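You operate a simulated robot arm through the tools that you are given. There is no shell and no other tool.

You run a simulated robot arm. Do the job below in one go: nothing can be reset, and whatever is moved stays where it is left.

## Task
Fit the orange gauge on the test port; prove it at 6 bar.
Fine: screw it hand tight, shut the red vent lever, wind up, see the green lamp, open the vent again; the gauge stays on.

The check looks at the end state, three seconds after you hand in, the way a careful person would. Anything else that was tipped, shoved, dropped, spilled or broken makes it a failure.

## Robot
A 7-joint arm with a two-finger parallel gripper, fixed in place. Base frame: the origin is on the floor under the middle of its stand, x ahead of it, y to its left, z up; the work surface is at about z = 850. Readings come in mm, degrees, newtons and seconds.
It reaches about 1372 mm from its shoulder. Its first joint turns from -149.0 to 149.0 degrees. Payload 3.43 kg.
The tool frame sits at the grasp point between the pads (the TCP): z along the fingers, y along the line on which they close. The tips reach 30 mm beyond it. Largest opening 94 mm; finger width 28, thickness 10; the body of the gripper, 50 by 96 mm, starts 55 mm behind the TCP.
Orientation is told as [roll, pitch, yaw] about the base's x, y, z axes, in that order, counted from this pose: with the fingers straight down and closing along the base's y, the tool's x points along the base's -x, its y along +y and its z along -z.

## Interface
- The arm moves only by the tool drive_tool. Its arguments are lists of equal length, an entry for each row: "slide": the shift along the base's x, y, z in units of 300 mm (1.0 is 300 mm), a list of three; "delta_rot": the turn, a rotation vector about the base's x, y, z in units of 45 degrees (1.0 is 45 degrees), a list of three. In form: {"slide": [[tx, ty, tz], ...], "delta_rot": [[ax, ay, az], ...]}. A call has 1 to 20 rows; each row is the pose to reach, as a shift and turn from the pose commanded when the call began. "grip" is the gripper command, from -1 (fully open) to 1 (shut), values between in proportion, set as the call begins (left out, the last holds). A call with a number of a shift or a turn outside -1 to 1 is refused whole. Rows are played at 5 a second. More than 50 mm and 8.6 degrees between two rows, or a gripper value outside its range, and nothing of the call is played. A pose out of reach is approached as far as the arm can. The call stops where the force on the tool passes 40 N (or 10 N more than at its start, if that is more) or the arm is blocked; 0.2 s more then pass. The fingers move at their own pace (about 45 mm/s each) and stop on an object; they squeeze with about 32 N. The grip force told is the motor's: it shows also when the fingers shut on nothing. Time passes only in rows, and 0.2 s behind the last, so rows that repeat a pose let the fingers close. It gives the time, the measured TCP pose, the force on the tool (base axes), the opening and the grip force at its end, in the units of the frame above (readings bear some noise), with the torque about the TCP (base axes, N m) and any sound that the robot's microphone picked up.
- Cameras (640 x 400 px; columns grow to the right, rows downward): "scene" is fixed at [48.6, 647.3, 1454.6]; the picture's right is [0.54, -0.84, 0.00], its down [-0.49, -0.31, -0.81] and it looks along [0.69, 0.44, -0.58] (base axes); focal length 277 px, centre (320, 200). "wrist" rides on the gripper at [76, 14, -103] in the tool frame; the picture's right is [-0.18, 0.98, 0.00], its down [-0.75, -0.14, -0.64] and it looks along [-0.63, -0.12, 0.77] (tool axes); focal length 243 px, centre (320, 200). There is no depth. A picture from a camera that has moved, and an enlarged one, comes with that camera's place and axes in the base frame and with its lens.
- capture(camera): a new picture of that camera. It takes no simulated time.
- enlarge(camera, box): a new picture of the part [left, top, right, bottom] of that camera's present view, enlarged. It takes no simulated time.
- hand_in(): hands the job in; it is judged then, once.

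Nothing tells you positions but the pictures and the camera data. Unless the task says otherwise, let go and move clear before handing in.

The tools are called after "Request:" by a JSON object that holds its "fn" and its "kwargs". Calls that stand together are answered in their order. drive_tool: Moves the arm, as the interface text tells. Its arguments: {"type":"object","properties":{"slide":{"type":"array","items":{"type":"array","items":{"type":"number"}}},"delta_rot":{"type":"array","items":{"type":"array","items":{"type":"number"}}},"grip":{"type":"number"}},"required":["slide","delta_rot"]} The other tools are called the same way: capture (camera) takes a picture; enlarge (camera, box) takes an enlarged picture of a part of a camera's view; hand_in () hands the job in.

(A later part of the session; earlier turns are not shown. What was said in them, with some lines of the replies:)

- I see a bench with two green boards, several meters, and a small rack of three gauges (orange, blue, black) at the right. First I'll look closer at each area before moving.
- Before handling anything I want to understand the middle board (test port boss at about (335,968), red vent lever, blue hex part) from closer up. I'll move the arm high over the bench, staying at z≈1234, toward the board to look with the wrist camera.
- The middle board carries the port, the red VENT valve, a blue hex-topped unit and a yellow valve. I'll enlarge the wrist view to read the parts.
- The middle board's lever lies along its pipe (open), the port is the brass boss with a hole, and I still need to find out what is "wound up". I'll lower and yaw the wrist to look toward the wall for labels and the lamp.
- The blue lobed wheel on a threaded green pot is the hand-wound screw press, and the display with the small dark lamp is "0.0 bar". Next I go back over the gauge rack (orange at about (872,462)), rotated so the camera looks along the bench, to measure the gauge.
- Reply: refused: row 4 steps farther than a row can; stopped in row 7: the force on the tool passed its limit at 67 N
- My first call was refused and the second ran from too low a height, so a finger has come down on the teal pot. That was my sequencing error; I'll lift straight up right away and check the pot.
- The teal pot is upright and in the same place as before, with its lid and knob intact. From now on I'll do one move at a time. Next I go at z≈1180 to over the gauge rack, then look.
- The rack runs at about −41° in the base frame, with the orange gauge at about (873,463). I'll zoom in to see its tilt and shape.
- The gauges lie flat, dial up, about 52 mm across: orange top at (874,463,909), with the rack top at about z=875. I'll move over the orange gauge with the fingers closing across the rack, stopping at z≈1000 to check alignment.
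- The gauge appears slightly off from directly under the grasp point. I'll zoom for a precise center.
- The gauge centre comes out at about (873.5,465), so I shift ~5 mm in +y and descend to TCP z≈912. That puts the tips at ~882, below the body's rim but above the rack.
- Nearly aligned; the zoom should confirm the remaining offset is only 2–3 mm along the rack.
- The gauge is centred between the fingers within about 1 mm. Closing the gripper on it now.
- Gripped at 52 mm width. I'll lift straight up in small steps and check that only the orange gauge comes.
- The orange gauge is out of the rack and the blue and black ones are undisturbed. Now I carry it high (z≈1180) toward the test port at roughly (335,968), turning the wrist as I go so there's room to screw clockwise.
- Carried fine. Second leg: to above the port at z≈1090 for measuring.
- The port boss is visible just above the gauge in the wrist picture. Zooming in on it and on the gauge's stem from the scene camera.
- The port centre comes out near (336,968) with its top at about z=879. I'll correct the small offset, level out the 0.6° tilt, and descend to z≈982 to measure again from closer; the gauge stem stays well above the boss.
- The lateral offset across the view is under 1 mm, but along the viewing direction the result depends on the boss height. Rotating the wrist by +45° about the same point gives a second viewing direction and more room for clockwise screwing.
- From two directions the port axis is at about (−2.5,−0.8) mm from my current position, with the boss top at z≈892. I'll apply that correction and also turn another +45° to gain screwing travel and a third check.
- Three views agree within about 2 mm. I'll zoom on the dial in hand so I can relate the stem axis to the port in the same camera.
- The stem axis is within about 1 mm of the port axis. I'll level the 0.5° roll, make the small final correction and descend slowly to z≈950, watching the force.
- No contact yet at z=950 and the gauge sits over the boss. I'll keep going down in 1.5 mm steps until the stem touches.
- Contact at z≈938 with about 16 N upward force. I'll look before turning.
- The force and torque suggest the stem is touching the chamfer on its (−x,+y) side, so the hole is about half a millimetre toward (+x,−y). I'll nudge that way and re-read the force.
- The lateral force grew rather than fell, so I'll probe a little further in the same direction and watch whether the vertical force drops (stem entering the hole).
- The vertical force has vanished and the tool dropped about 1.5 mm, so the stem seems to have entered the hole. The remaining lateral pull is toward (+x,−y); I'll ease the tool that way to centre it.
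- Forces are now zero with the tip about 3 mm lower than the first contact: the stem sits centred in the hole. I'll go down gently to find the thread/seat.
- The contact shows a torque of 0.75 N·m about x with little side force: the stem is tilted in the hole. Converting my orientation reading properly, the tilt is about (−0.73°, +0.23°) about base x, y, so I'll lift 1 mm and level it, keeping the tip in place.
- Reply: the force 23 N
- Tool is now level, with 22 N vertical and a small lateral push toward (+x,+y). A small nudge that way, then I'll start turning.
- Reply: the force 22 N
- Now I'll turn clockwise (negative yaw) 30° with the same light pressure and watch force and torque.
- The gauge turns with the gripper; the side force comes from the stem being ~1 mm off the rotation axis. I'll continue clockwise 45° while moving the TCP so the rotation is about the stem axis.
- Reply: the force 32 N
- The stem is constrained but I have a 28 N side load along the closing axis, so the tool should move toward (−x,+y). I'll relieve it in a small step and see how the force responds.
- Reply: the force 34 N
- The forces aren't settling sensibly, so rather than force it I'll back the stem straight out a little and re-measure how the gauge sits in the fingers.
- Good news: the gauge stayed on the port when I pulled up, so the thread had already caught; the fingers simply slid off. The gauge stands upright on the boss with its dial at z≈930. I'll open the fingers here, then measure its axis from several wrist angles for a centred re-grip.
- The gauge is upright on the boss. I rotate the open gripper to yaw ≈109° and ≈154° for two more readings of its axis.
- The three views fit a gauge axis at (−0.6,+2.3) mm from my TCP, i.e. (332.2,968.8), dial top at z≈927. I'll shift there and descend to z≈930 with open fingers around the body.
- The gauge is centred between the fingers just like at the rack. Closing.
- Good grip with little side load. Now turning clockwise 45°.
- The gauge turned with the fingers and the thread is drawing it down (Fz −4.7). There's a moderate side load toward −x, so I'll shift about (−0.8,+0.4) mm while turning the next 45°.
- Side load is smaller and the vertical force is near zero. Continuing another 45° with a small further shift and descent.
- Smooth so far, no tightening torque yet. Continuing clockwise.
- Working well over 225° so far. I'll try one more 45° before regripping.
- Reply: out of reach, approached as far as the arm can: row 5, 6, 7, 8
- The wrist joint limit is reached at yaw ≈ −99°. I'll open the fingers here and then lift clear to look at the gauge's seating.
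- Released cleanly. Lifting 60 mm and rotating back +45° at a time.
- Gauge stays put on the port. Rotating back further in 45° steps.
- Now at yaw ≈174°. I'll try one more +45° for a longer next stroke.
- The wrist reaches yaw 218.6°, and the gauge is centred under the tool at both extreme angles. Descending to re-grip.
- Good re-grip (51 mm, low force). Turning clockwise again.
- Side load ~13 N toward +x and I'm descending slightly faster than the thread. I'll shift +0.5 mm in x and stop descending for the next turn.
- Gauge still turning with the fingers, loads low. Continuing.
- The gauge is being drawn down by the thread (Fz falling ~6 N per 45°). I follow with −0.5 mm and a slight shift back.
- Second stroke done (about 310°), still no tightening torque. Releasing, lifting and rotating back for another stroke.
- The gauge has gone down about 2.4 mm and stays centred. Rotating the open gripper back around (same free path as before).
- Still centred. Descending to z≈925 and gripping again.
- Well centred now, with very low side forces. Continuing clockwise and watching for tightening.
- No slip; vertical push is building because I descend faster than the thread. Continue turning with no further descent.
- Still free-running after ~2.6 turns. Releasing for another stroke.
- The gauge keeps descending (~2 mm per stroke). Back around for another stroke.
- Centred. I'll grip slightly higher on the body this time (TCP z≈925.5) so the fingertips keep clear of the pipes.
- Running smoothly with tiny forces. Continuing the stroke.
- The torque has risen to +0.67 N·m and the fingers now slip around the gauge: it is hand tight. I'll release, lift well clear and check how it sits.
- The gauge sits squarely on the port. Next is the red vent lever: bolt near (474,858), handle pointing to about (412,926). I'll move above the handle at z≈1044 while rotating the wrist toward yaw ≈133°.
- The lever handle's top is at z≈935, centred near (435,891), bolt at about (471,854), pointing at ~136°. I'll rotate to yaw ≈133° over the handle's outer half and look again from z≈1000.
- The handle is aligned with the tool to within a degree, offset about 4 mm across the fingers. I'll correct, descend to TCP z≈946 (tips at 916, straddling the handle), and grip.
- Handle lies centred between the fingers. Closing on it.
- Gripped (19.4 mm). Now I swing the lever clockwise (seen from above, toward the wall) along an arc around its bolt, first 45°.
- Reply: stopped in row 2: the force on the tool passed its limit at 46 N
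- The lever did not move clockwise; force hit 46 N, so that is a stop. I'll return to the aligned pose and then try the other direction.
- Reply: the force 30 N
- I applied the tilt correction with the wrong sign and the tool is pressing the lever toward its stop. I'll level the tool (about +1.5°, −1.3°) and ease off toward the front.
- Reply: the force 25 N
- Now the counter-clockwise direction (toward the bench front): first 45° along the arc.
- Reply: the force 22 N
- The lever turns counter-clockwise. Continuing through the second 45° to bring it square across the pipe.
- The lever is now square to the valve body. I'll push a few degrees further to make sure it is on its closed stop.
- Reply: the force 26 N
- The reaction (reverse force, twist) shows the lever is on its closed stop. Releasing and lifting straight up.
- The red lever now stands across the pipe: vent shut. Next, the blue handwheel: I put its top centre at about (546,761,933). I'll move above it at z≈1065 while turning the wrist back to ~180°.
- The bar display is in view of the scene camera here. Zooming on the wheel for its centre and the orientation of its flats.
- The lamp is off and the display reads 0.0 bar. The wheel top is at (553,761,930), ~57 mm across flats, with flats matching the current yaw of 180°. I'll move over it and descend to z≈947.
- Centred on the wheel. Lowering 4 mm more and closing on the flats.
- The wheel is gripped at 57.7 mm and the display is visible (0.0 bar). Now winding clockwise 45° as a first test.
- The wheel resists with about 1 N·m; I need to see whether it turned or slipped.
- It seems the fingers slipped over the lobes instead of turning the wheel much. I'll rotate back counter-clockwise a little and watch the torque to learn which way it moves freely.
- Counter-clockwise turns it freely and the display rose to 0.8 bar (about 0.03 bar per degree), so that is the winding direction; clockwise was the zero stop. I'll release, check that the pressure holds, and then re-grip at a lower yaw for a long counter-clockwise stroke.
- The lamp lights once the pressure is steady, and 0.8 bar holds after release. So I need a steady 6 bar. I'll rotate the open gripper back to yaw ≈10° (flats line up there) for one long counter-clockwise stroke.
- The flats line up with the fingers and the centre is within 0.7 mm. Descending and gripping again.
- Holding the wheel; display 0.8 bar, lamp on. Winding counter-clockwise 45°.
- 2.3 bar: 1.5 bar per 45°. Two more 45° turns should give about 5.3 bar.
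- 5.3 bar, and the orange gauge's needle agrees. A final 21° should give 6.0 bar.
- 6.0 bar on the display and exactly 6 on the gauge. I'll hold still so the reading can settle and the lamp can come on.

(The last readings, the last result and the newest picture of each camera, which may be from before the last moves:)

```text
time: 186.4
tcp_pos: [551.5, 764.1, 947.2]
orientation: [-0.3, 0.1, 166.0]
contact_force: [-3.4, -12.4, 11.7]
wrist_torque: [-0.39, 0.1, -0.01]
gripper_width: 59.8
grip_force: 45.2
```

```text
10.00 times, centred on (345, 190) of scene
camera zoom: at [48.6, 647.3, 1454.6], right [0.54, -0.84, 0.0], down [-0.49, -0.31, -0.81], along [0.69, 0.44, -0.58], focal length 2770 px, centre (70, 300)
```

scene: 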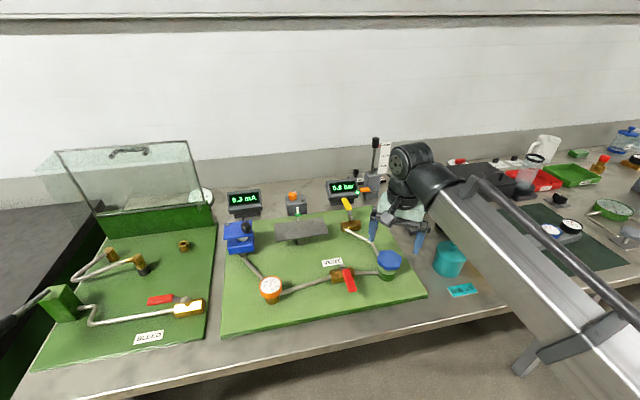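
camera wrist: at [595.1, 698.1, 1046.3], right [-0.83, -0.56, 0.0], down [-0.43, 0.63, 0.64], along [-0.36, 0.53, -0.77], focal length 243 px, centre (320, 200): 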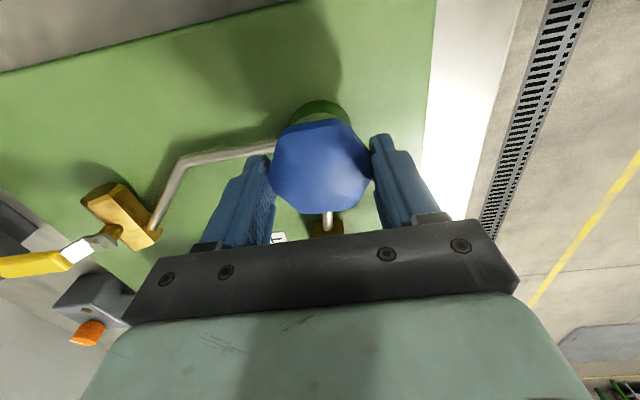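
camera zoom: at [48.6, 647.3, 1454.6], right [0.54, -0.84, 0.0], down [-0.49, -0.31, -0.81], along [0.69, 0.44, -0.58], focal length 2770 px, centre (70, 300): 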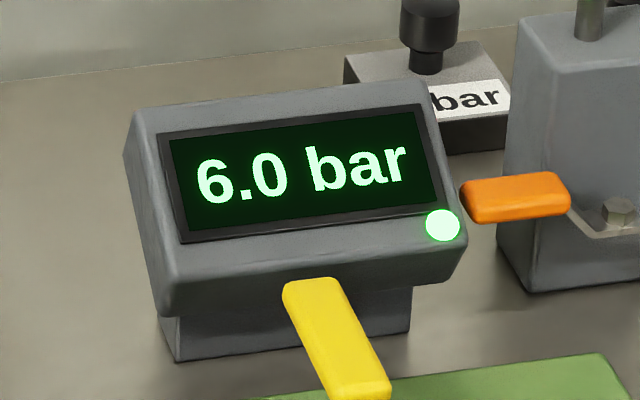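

The green lamp is lit at a steady 6.0 bar: proven. I'll hold it a couple more seconds, then let go of the wheel and lift clear.

Request:
{"fn": "drive_tool", "kwargs": {"slide": [[0, 0, 0], [0, 0, 0], [0, 0, 0], [0, 0, 0], [0, 0, 0], [0, 0, 0], [0, 0, 0], [0, 0, 0], [0, 0, 0], [0, 0, 0], [0, 0, 0], [0, 0, 0], [0, 0, 0], [0, 0, 0], [0, 0, 0]], "delta_rot": [[0, 0, 0], [0, 0, 0], [0, 0, 0], [0, 0, 0], [0, 0, 0], [0, 0, 0], [0, 0, 0], [0, 0, 0], [0, 0, 0], [0, 0, 0], [0, 0, 0], [0, 0, 0], [0, 0, 0], [0, 0, 0], [0, 0, 0]]}}

Request:
{"fn": "drive_tool", "kwargs": {"slide": [[0, 0, 0], [0, 0, 0], [0, 0, 0], [0, 0, 0], [0, 0, 0.05], [0, 0, 0.13], [0, 0, 0.25], [0, 0, 0.38]], "delta_rot": [[0, 0, 0], [0, 0, 0], [0, 0, 0], [0, 0, 0], [0, 0, 0], [0, 0, 0], [0, 0, 0], [0, 0, 0]], "grip": -1}}

Request:
{"fn": "enlarge", "kwargs": {"camera": "scene", "box": [320, 170, 370, 210]}}

Request:
{"fn": "capture", "kwargs": {"camera": "wrist"}}

Request:
{"fn": "capture", "kwargs": {"camera": "scene"}}

```text
time: 189.7
tcp_pos: [550.5, 764.3, 945.5]
orientation: [-0.3, 0.2, 166.0]
contact_force: [-2.7, -14.2, 9.2]
wrist_torque: [-0.45, 0.1, 0.03]
gripper_width: 59.7
grip_force: 45.4
```

```text
time: 191.4
tcp_pos: [551.3, 765.7, 1060.7]
orientation: [-0.2, 0.1, 166.0]
contact_force: [-0.4, 0.5, 0.0]
wrist_torque: [0.0, -0.01, -0.01]
gripper_width: 94.3
grip_force: 0.1
```

```text
10.00 times, centred on (345, 190) of scene
camera zoom: at [48.6, 647.3, 1454.6], right [0.54, -0.84, 0.0], down [-0.49, -0.31, -0.81], along [0.69, 0.44, -0.58], focal length 2770 px, centre (70, 300)
```

zoom: 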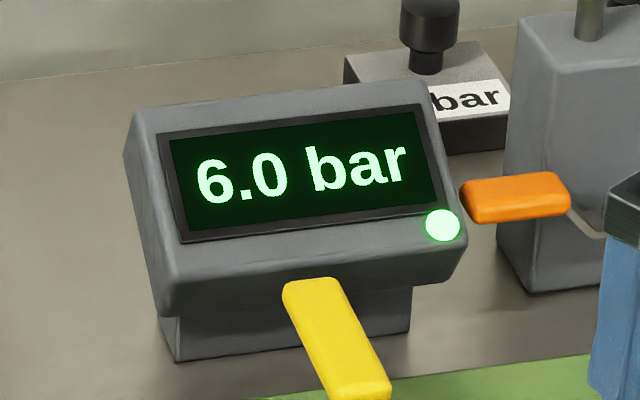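

```text
taken
camera wrist: at [620.6, 732.7, 1163.5], right [-0.42, -0.91, 0.0], down [-0.7, 0.32, 0.64], along [-0.58, 0.27, -0.77], focal length 243 px, centre (320, 200)
```

wrist: 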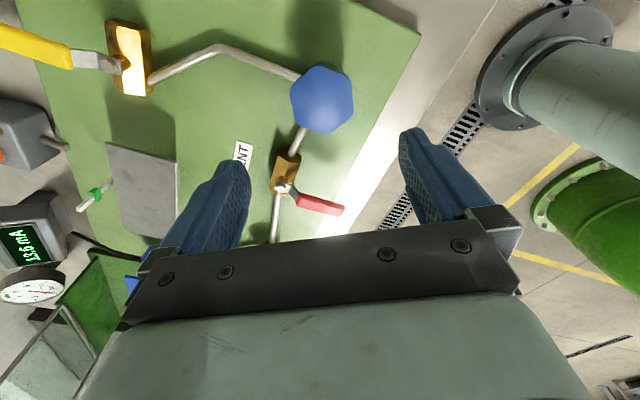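

```text
taken
```

scene: 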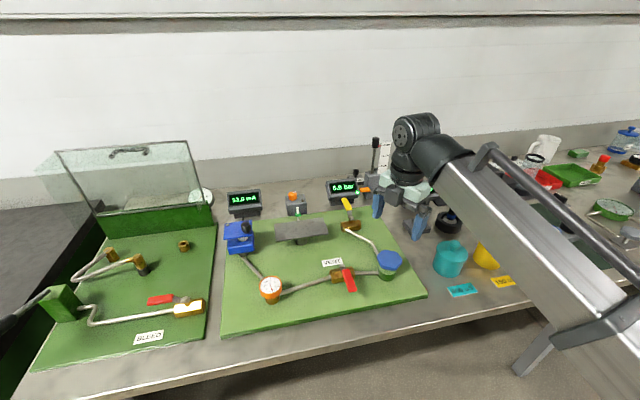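

6.0 bar holds with the lamp on after letting go. Now back to the red lever to open the vent: I move over the handle at about (432,813) at z≈1060, turning the wrist to ~211°.

Request:
{"fn": "drive_tool", "kwargs": {"slide": [[-0.05, 0.02, 0], [-0.11, 0.045, 0], [-0.17, 0.07, 0], [-0.23, 0.095, 0], [-0.29, 0.12, 0], [-0.35, 0.14, 0], [-0.397, 0.16, 0], [-0.397, 0.16, 0]], "delta_rot": [[0, 0, 0.14], [0, 0, 0.28], [0, 0, 0.42], [0, 0, 0.56], [0, 0, 0.7], [0, 0, 0.85], [0, 0, 1.0], [0, 0, 1.0]]}}

Request:
{"fn": "drive_tool", "kwargs": {"slide": [[0, 0, -0.05], [0, 0, -0.1], [0, 0, -0.15], [0, 0, -0.2], [0, 0, -0.2]], "delta_rot": [[0, 0, 0.1], [0, 0, 0.2], [0, 0, 0.3], [0, 0, 0.31], [0, 0, 0.31]]}}

Request:
{"fn": "capture", "kwargs": {"camera": "wrist"}}

Request:
{"fn": "enlarge", "kwargs": {"camera": "wrist", "box": [240, 20, 400, 180]}}

```text
time: 193.2
tcp_pos: [433.2, 812.7, 1057.8]
orientation: [-0.1, 0.1, -148.9]
contact_force: [0.4, 0.1, 0.1]
wrist_torque: [-0.02, 0.01, -0.03]
gripper_width: 93.9
grip_force: 0.0
```

```text
time: 194.4
tcp_pos: [432.0, 812.2, 998.8]
orientation: [-0.1, 0.1, -135.0]
contact_force: [-0.4, -0.2, -0.3]
wrist_torque: [0.01, -0.02, 0.01]
gripper_width: 94.1
grip_force: 0.1
```

```text
taken
camera wrist: at [495.4, 854.9, 1101.7], right [0.56, -0.83, 0.0], down [-0.63, -0.44, 0.64], along [-0.53, -0.36, -0.77], focal length 243 px, centre (320, 200)
```

wrist: 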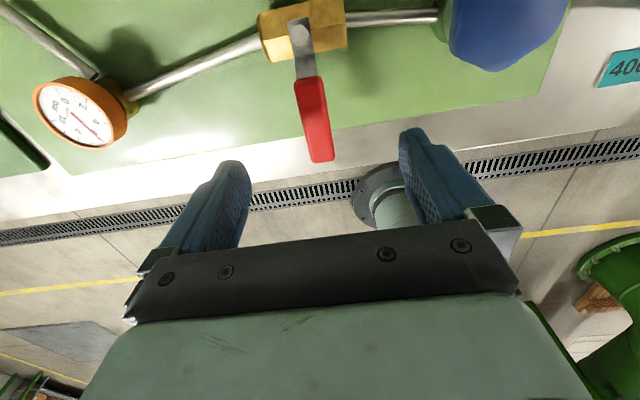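

```text
2.50 times, centred on (320, 100) of wrist
camera zoom: at [495.4, 854.9, 1101.7], right [0.56, -0.83, 0.0], down [-0.63, -0.44, 0.64], along [-0.53, -0.36, -0.77], focal length 606 px, centre (320, 450)
```

zoom: 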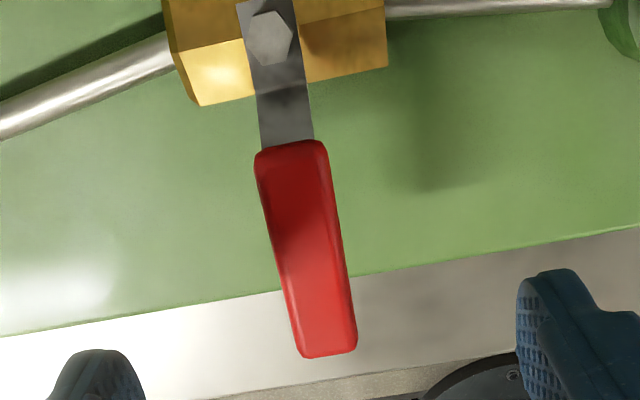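

The handle is aligned to within 1.5°. Small correction, then descend to z≈946 and grip.

Request:
{"fn": "drive_tool", "kwargs": {"slide": [[-0.0045, 0.0045, 0], [-0.0045, 0.0045, -0.05], [-0.0045, 0.0045, -0.1], [-0.0045, 0.0045, -0.145], [-0.0045, 0.0045, -0.176], [-0.0045, 0.0045, -0.176]], "delta_rot": [[0, 0, -0.03], [0, 0, -0.03], [0, 0, -0.03], [0, 0, -0.03], [0, 0, -0.03], [0, 0, -0.03]]}}

Request:
{"fn": "drive_tool", "kwargs": {"slide": [[0, 0, 0], [0, 0, 0], [0, 0, 0], [0, 0, 0], [0, 0, 0], [0, 0, 0], [0, 0, 0]], "delta_rot": [[0, 0, 0], [0, 0, 0], [0, 0, 0], [0, 0, 0], [0, 0, 0], [0, 0, 0], [0, 0, 0]], "grip": 1}}

Request:
{"fn": "capture", "kwargs": {"camera": "wrist"}}

```text
time: 195.8
tcp_pos: [431.3, 814.0, 947.1]
orientation: [-0.2, 0.1, -136.4]
contact_force: [1.0, -0.1, -0.5]
wrist_torque: [-0.03, 0.03, -0.01]
gripper_width: 94.0
grip_force: 0.0
```

```text
time: 197.4
tcp_pos: [431.1, 814.4, 947.2]
orientation: [-0.2, 0.1, -136.3]
contact_force: [-4.4, 4.8, 0.6]
wrist_torque: [-0.11, -0.05, 0.48]
gripper_width: 19.4
grip_force: 45.0
```

```text
taken
camera wrist: at [494.7, 855.8, 1049.9], right [0.55, -0.84, -0.01], down [-0.64, -0.42, 0.64], along [-0.54, -0.35, -0.77], focal length 243 px, centre (320, 200)
```

wrist: 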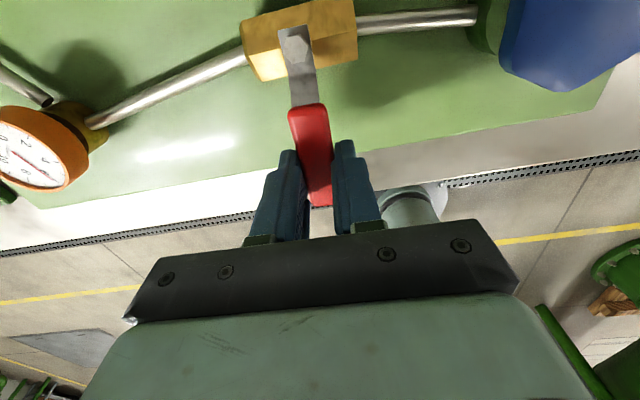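

Gripped. Swinging the lever back clockwise, first 45°.

Request:
{"fn": "drive_tool", "kwargs": {"slide": [[-0.0146, 0.0171, 0], [-0.0271, 0.0357, 0], [-0.0375, 0.0555, 0], [-0.0456, 0.0764, 0], [-0.0513, 0.0981, 0], [-0.0546, 0.1203, 0], [-0.0553, 0.1427, 0]], "delta_rot": [[0, 0, -0.143], [0, 0, -0.286], [0, 0, -0.429], [0, 0, -0.571], [0, 0, -0.714], [0, 0, -0.857], [0, 0, -1.0]]}}

Request:
{"fn": "capture", "kwargs": {"camera": "wrist"}}

Request:
{"fn": "enlarge", "kwargs": {"camera": "scene", "box": [320, 170, 370, 210]}}

```text
time: 199.1
tcp_pos: [413.8, 856.5, 948.2]
orientation: [-0.4, 0.1, 178.5]
contact_force: [-4.2, 8.8, 10.3]
wrist_torque: [-0.28, 0.17, 0.54]
gripper_width: 19.3
grip_force: 45.2
```

```text
taken
camera wrist: at [488.3, 840.1, 1049.8], right [-0.21, -0.98, -0.01], down [-0.75, 0.16, 0.64], along [-0.63, 0.14, -0.77], focal length 243 px, centre (320, 200)
```

wrist: 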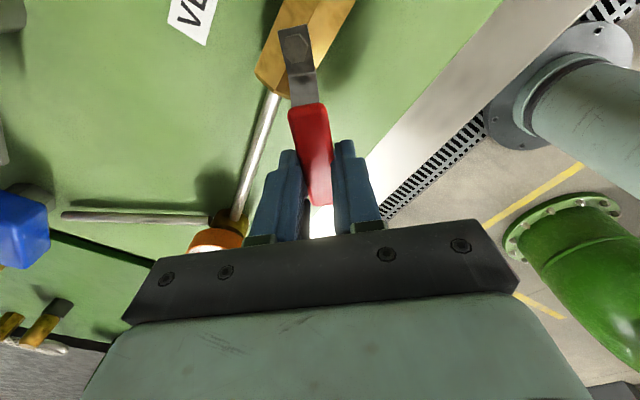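

```text
10.00 times, centred on (345, 190) of scene
camera zoom: at [48.6, 647.3, 1454.6], right [0.54, -0.84, 0.0], down [-0.49, -0.31, -0.81], along [0.69, 0.44, -0.58], focal length 2770 px, centre (70, 300)
```

zoom: 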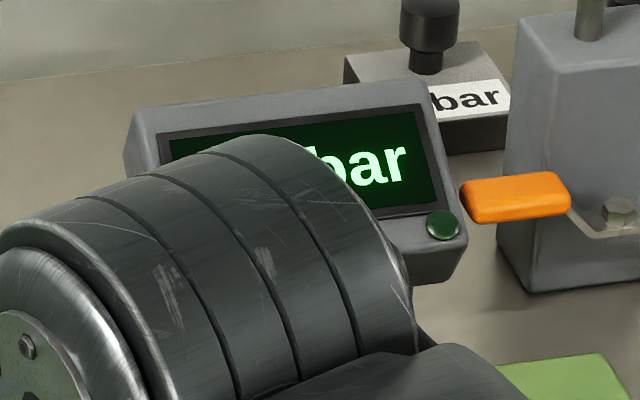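

Half way; the pressure is already releasing (lamp off). Second 45° back to the open position along the pipe.

Request:
{"fn": "drive_tool", "kwargs": {"slide": [[0.0018, 0.0224, 0], [0.006, 0.0444, 0], [0.0127, 0.0658, 0], [0.0218, 0.0863, 0], [0.033, 0.1057, 0], [0.0464, 0.1237, 0], [0.0618, 0.1401, 0]], "delta_rot": [[0, 0, -0.143], [0, 0, -0.286], [0, 0, -0.429], [0, 0, -0.571], [0, 0, -0.714], [0, 0, -0.857], [0, 0, -1.0]]}}

Request:
{"fn": "capture", "kwargs": {"camera": "wrist"}}

Request:
{"fn": "enlarge", "kwargs": {"camera": "scene", "box": [245, 265, 295, 305]}}

```text
time: 200.7
tcp_pos: [432.1, 899.7, 947.1]
orientation: [-0.3, 0.1, 133.5]
contact_force: [-5.8, 5.6, 6.6]
wrist_torque: [-0.19, 0.17, 1.52]
gripper_width: 19.6
grip_force: 45.6
```

```text
taken
camera wrist: at [472.8, 833.5, 1049.8], right [-0.84, -0.54, 0.0], down [-0.42, 0.64, 0.64], along [-0.35, 0.54, -0.77], focal length 243 px, centre (320, 200)
```

wrist: 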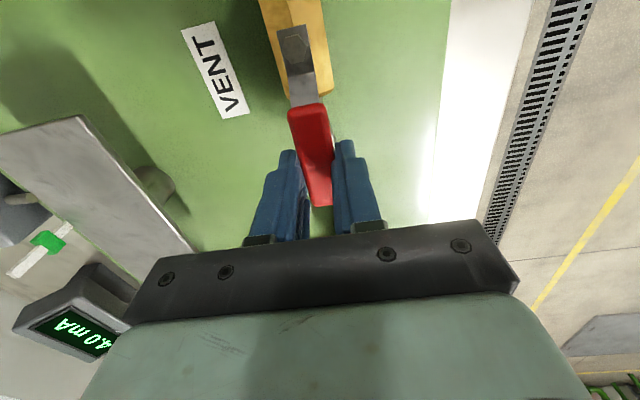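

```text
10.00 times, centred on (270, 285) of scene
camera zoom: at [48.6, 647.3, 1454.6], right [0.54, -0.84, 0.0], down [-0.49, -0.31, -0.81], along [0.69, 0.44, -0.58], focal length 2770 px, centre (820, -650)
```

zoom: 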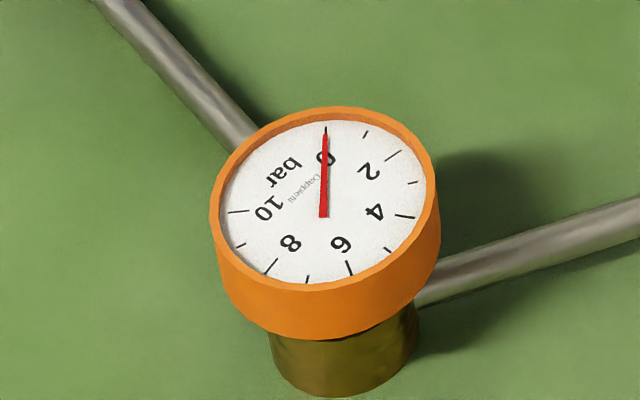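

The gauge needle is back at 0, the transmitter reads 4.0 mA, and the lever is on its open stop. Releasing and lifting straight up.

Request:
{"fn": "drive_tool", "kwargs": {"slide": [[0, 0, 0], [0, 0, 0], [0, 0, 0], [0, 0, 0], [0, 0, 0], [0, 0, 0], [0, 0, 0.05], [0, 0, 0.13], [0, 0, 0.25], [0, 0, 0.4], [0, 0, 0.55]], "delta_rot": [[0, 0, 0], [0, 0, 0], [0, 0, 0], [0, 0, 0], [0, 0, 0], [0, 0, 0], [0, 0, 0], [0, 0, 0], [0, 0, 0], [0, 0, 0], [0, 0, 0]], "grip": -1}}

Request:
{"fn": "capture", "kwargs": {"camera": "wrist"}}

Request:
{"fn": "capture", "kwargs": {"camera": "scene"}}

```text
time: 203.1
tcp_pos: [434.5, 897.4, 1111.2]
orientation: [-0.3, 0.1, 133.6]
contact_force: [0.3, 0.0, 0.1]
wrist_torque: [0.0, -0.02, -0.01]
gripper_width: 93.9
grip_force: 0.1
```

```text
taken
camera wrist: at [475.4, 832.7, 1213.7], right [-0.84, -0.54, 0.0], down [-0.42, 0.64, 0.64], along [-0.35, 0.54, -0.77], focal length 243 px, centre (320, 200)
```

wrist: 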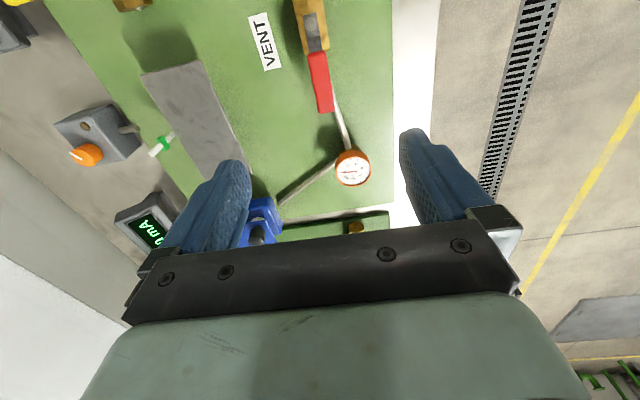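

```text
taken
```

scene: 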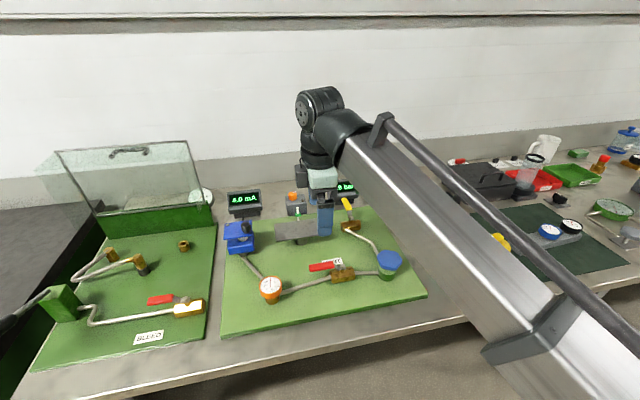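

The lever is back along its pipe exactly as at the start. I'll move the arm up and away toward its starting area and then inspect the whole bench.

Request:
{"fn": "drive_tool", "kwargs": {"slide": [[0, 0, 0.12], [0.03, -0.02, 0.25], [0.1, -0.08, 0.35], [0.2, -0.16, 0.41], [0.31, -0.24, 0.41], [0.42, -0.32, 0.41], [0.53, -0.4, 0.41], [0.64, -0.48, 0.41], [0.75, -0.56, 0.41], [0.86, -0.64, 0.41], [0.9, -0.68, 0.41]], "delta_rot": [[0, 0, -0.09], [0, 0, -0.18], [0, 0, -0.27], [0, 0, -0.36], [0, 0, -0.45], [0, 0, -0.54], [0, 0, -0.63], [0, 0, -0.72], [0, 0, -0.81], [0, 0, -0.9], [0, 0, -1.0]]}}

Request:
{"fn": "capture", "kwargs": {"camera": "scene"}}

Request:
{"fn": "enlarge", "kwargs": {"camera": "scene", "box": [320, 170, 370, 210]}}

Request:
{"fn": "enlarge", "kwargs": {"camera": "scene", "box": [210, 200, 430, 340]}}

Request:
{"fn": "enlarge", "kwargs": {"camera": "scene", "box": [390, 180, 640, 310]}}

```text
time: 205.4
tcp_pos: [702.1, 693.7, 1236.2]
orientation: [-0.2, 0.1, 88.5]
contact_force: [-0.1, 0.3, 0.1]
wrist_torque: [-0.02, -0.01, 0.01]
gripper_width: 93.8
grip_force: 0.0
```

```text
taken
```

scene: 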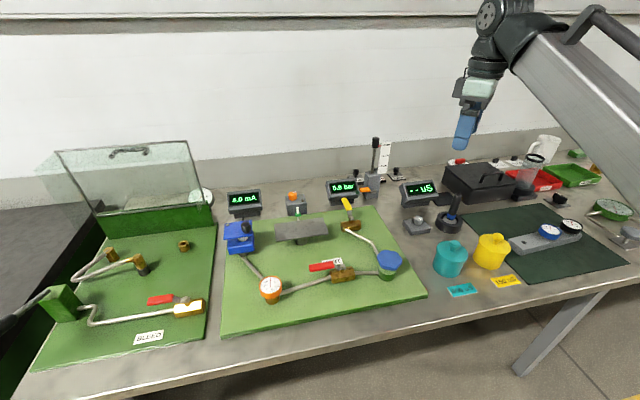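

```text
10.00 times, centred on (345, 190) of scene
camera zoom: at [48.6, 647.3, 1454.6], right [0.54, -0.84, 0.0], down [-0.49, -0.31, -0.81], along [0.69, 0.44, -0.58], focal length 2770 px, centre (70, 300)
```

zoom: 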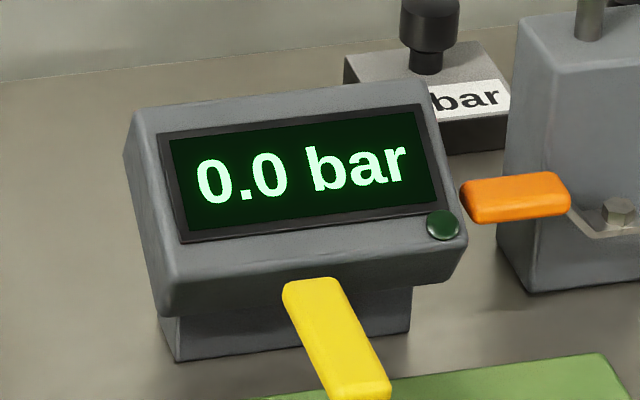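

```text
2.86 times, centred on (320, 270) of scene
camera zoom: at [48.6, 647.3, 1454.6], right [0.54, -0.84, 0.0], down [-0.49, -0.31, -0.81], along [0.69, 0.44, -0.58], focal length 792 px, centre (320, 0)
```

zoom: 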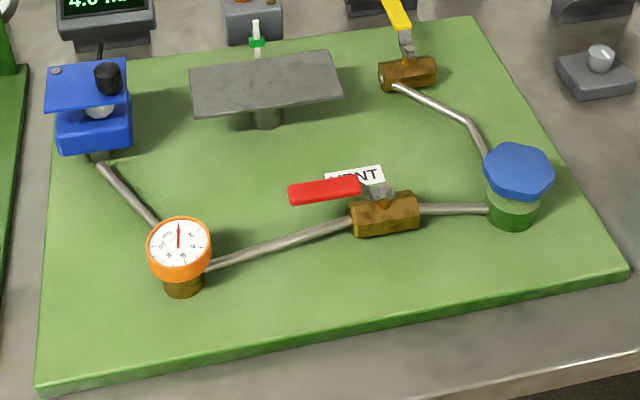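

```text
2.56 times, centred on (515, 245) of scene
camera zoom: at [48.6, 647.3, 1454.6], right [0.54, -0.84, 0.0], down [-0.49, -0.31, -0.81], along [0.69, 0.44, -0.58], focal length 709 px, centre (-179, 85)
```

zoom: 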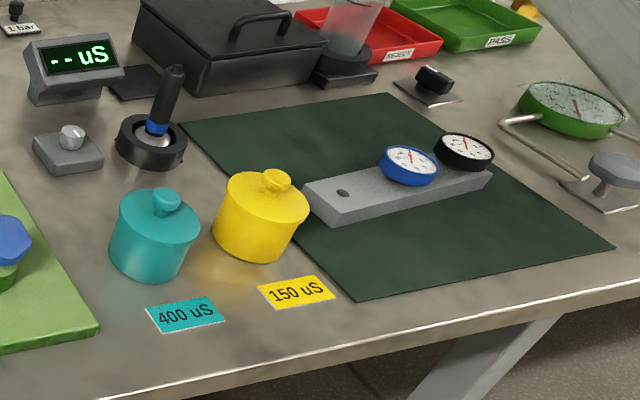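

Everything checks out. The orange gauge is tight on the port and reads 0. It was proved at a steady 6.0 bar with the lamp lit.

The vent lever is open along its pipe, the display is back at 0.0 bar, and the rack and the rest of the bench are undisturbed. The teal pot I touched earlier is upright in its original spot. The arm is clear, so I'm handing in.

Request:
{"fn": "hand_in", "kwargs": {}}

```text
The job is handed in.
```

The orange gauge is screwed hand tight on the test port and was proved at a steady 6.0 bar with the green lamp lit. I then opened the vent again. The display is back at 0.0 bar, the gauge reads 0, and the gauge is still on. I've handed the job in.

- **Contact with the teal pot:** early on, a move ran from too low a height and one finger pressed down on the teal 400 uS pot, with a force reading of up to 67 N. I lifted off straight away. In the pictures it is upright, lid on, in its original spot, and nothing spilled.
- **Lever and wheel directions:** the vent lever shuts counter-clockwise, toward the bench front, and the blue wheel winds up counter-clockwise. I tried each the other way first and stopped at their end stops.
- **Tightness:** the gauge turned freely for about three turns and then tightened to roughly 0.67 N·m, where the fingers slipped. The pressure held at 6.0 bar after I let go of the wheel.
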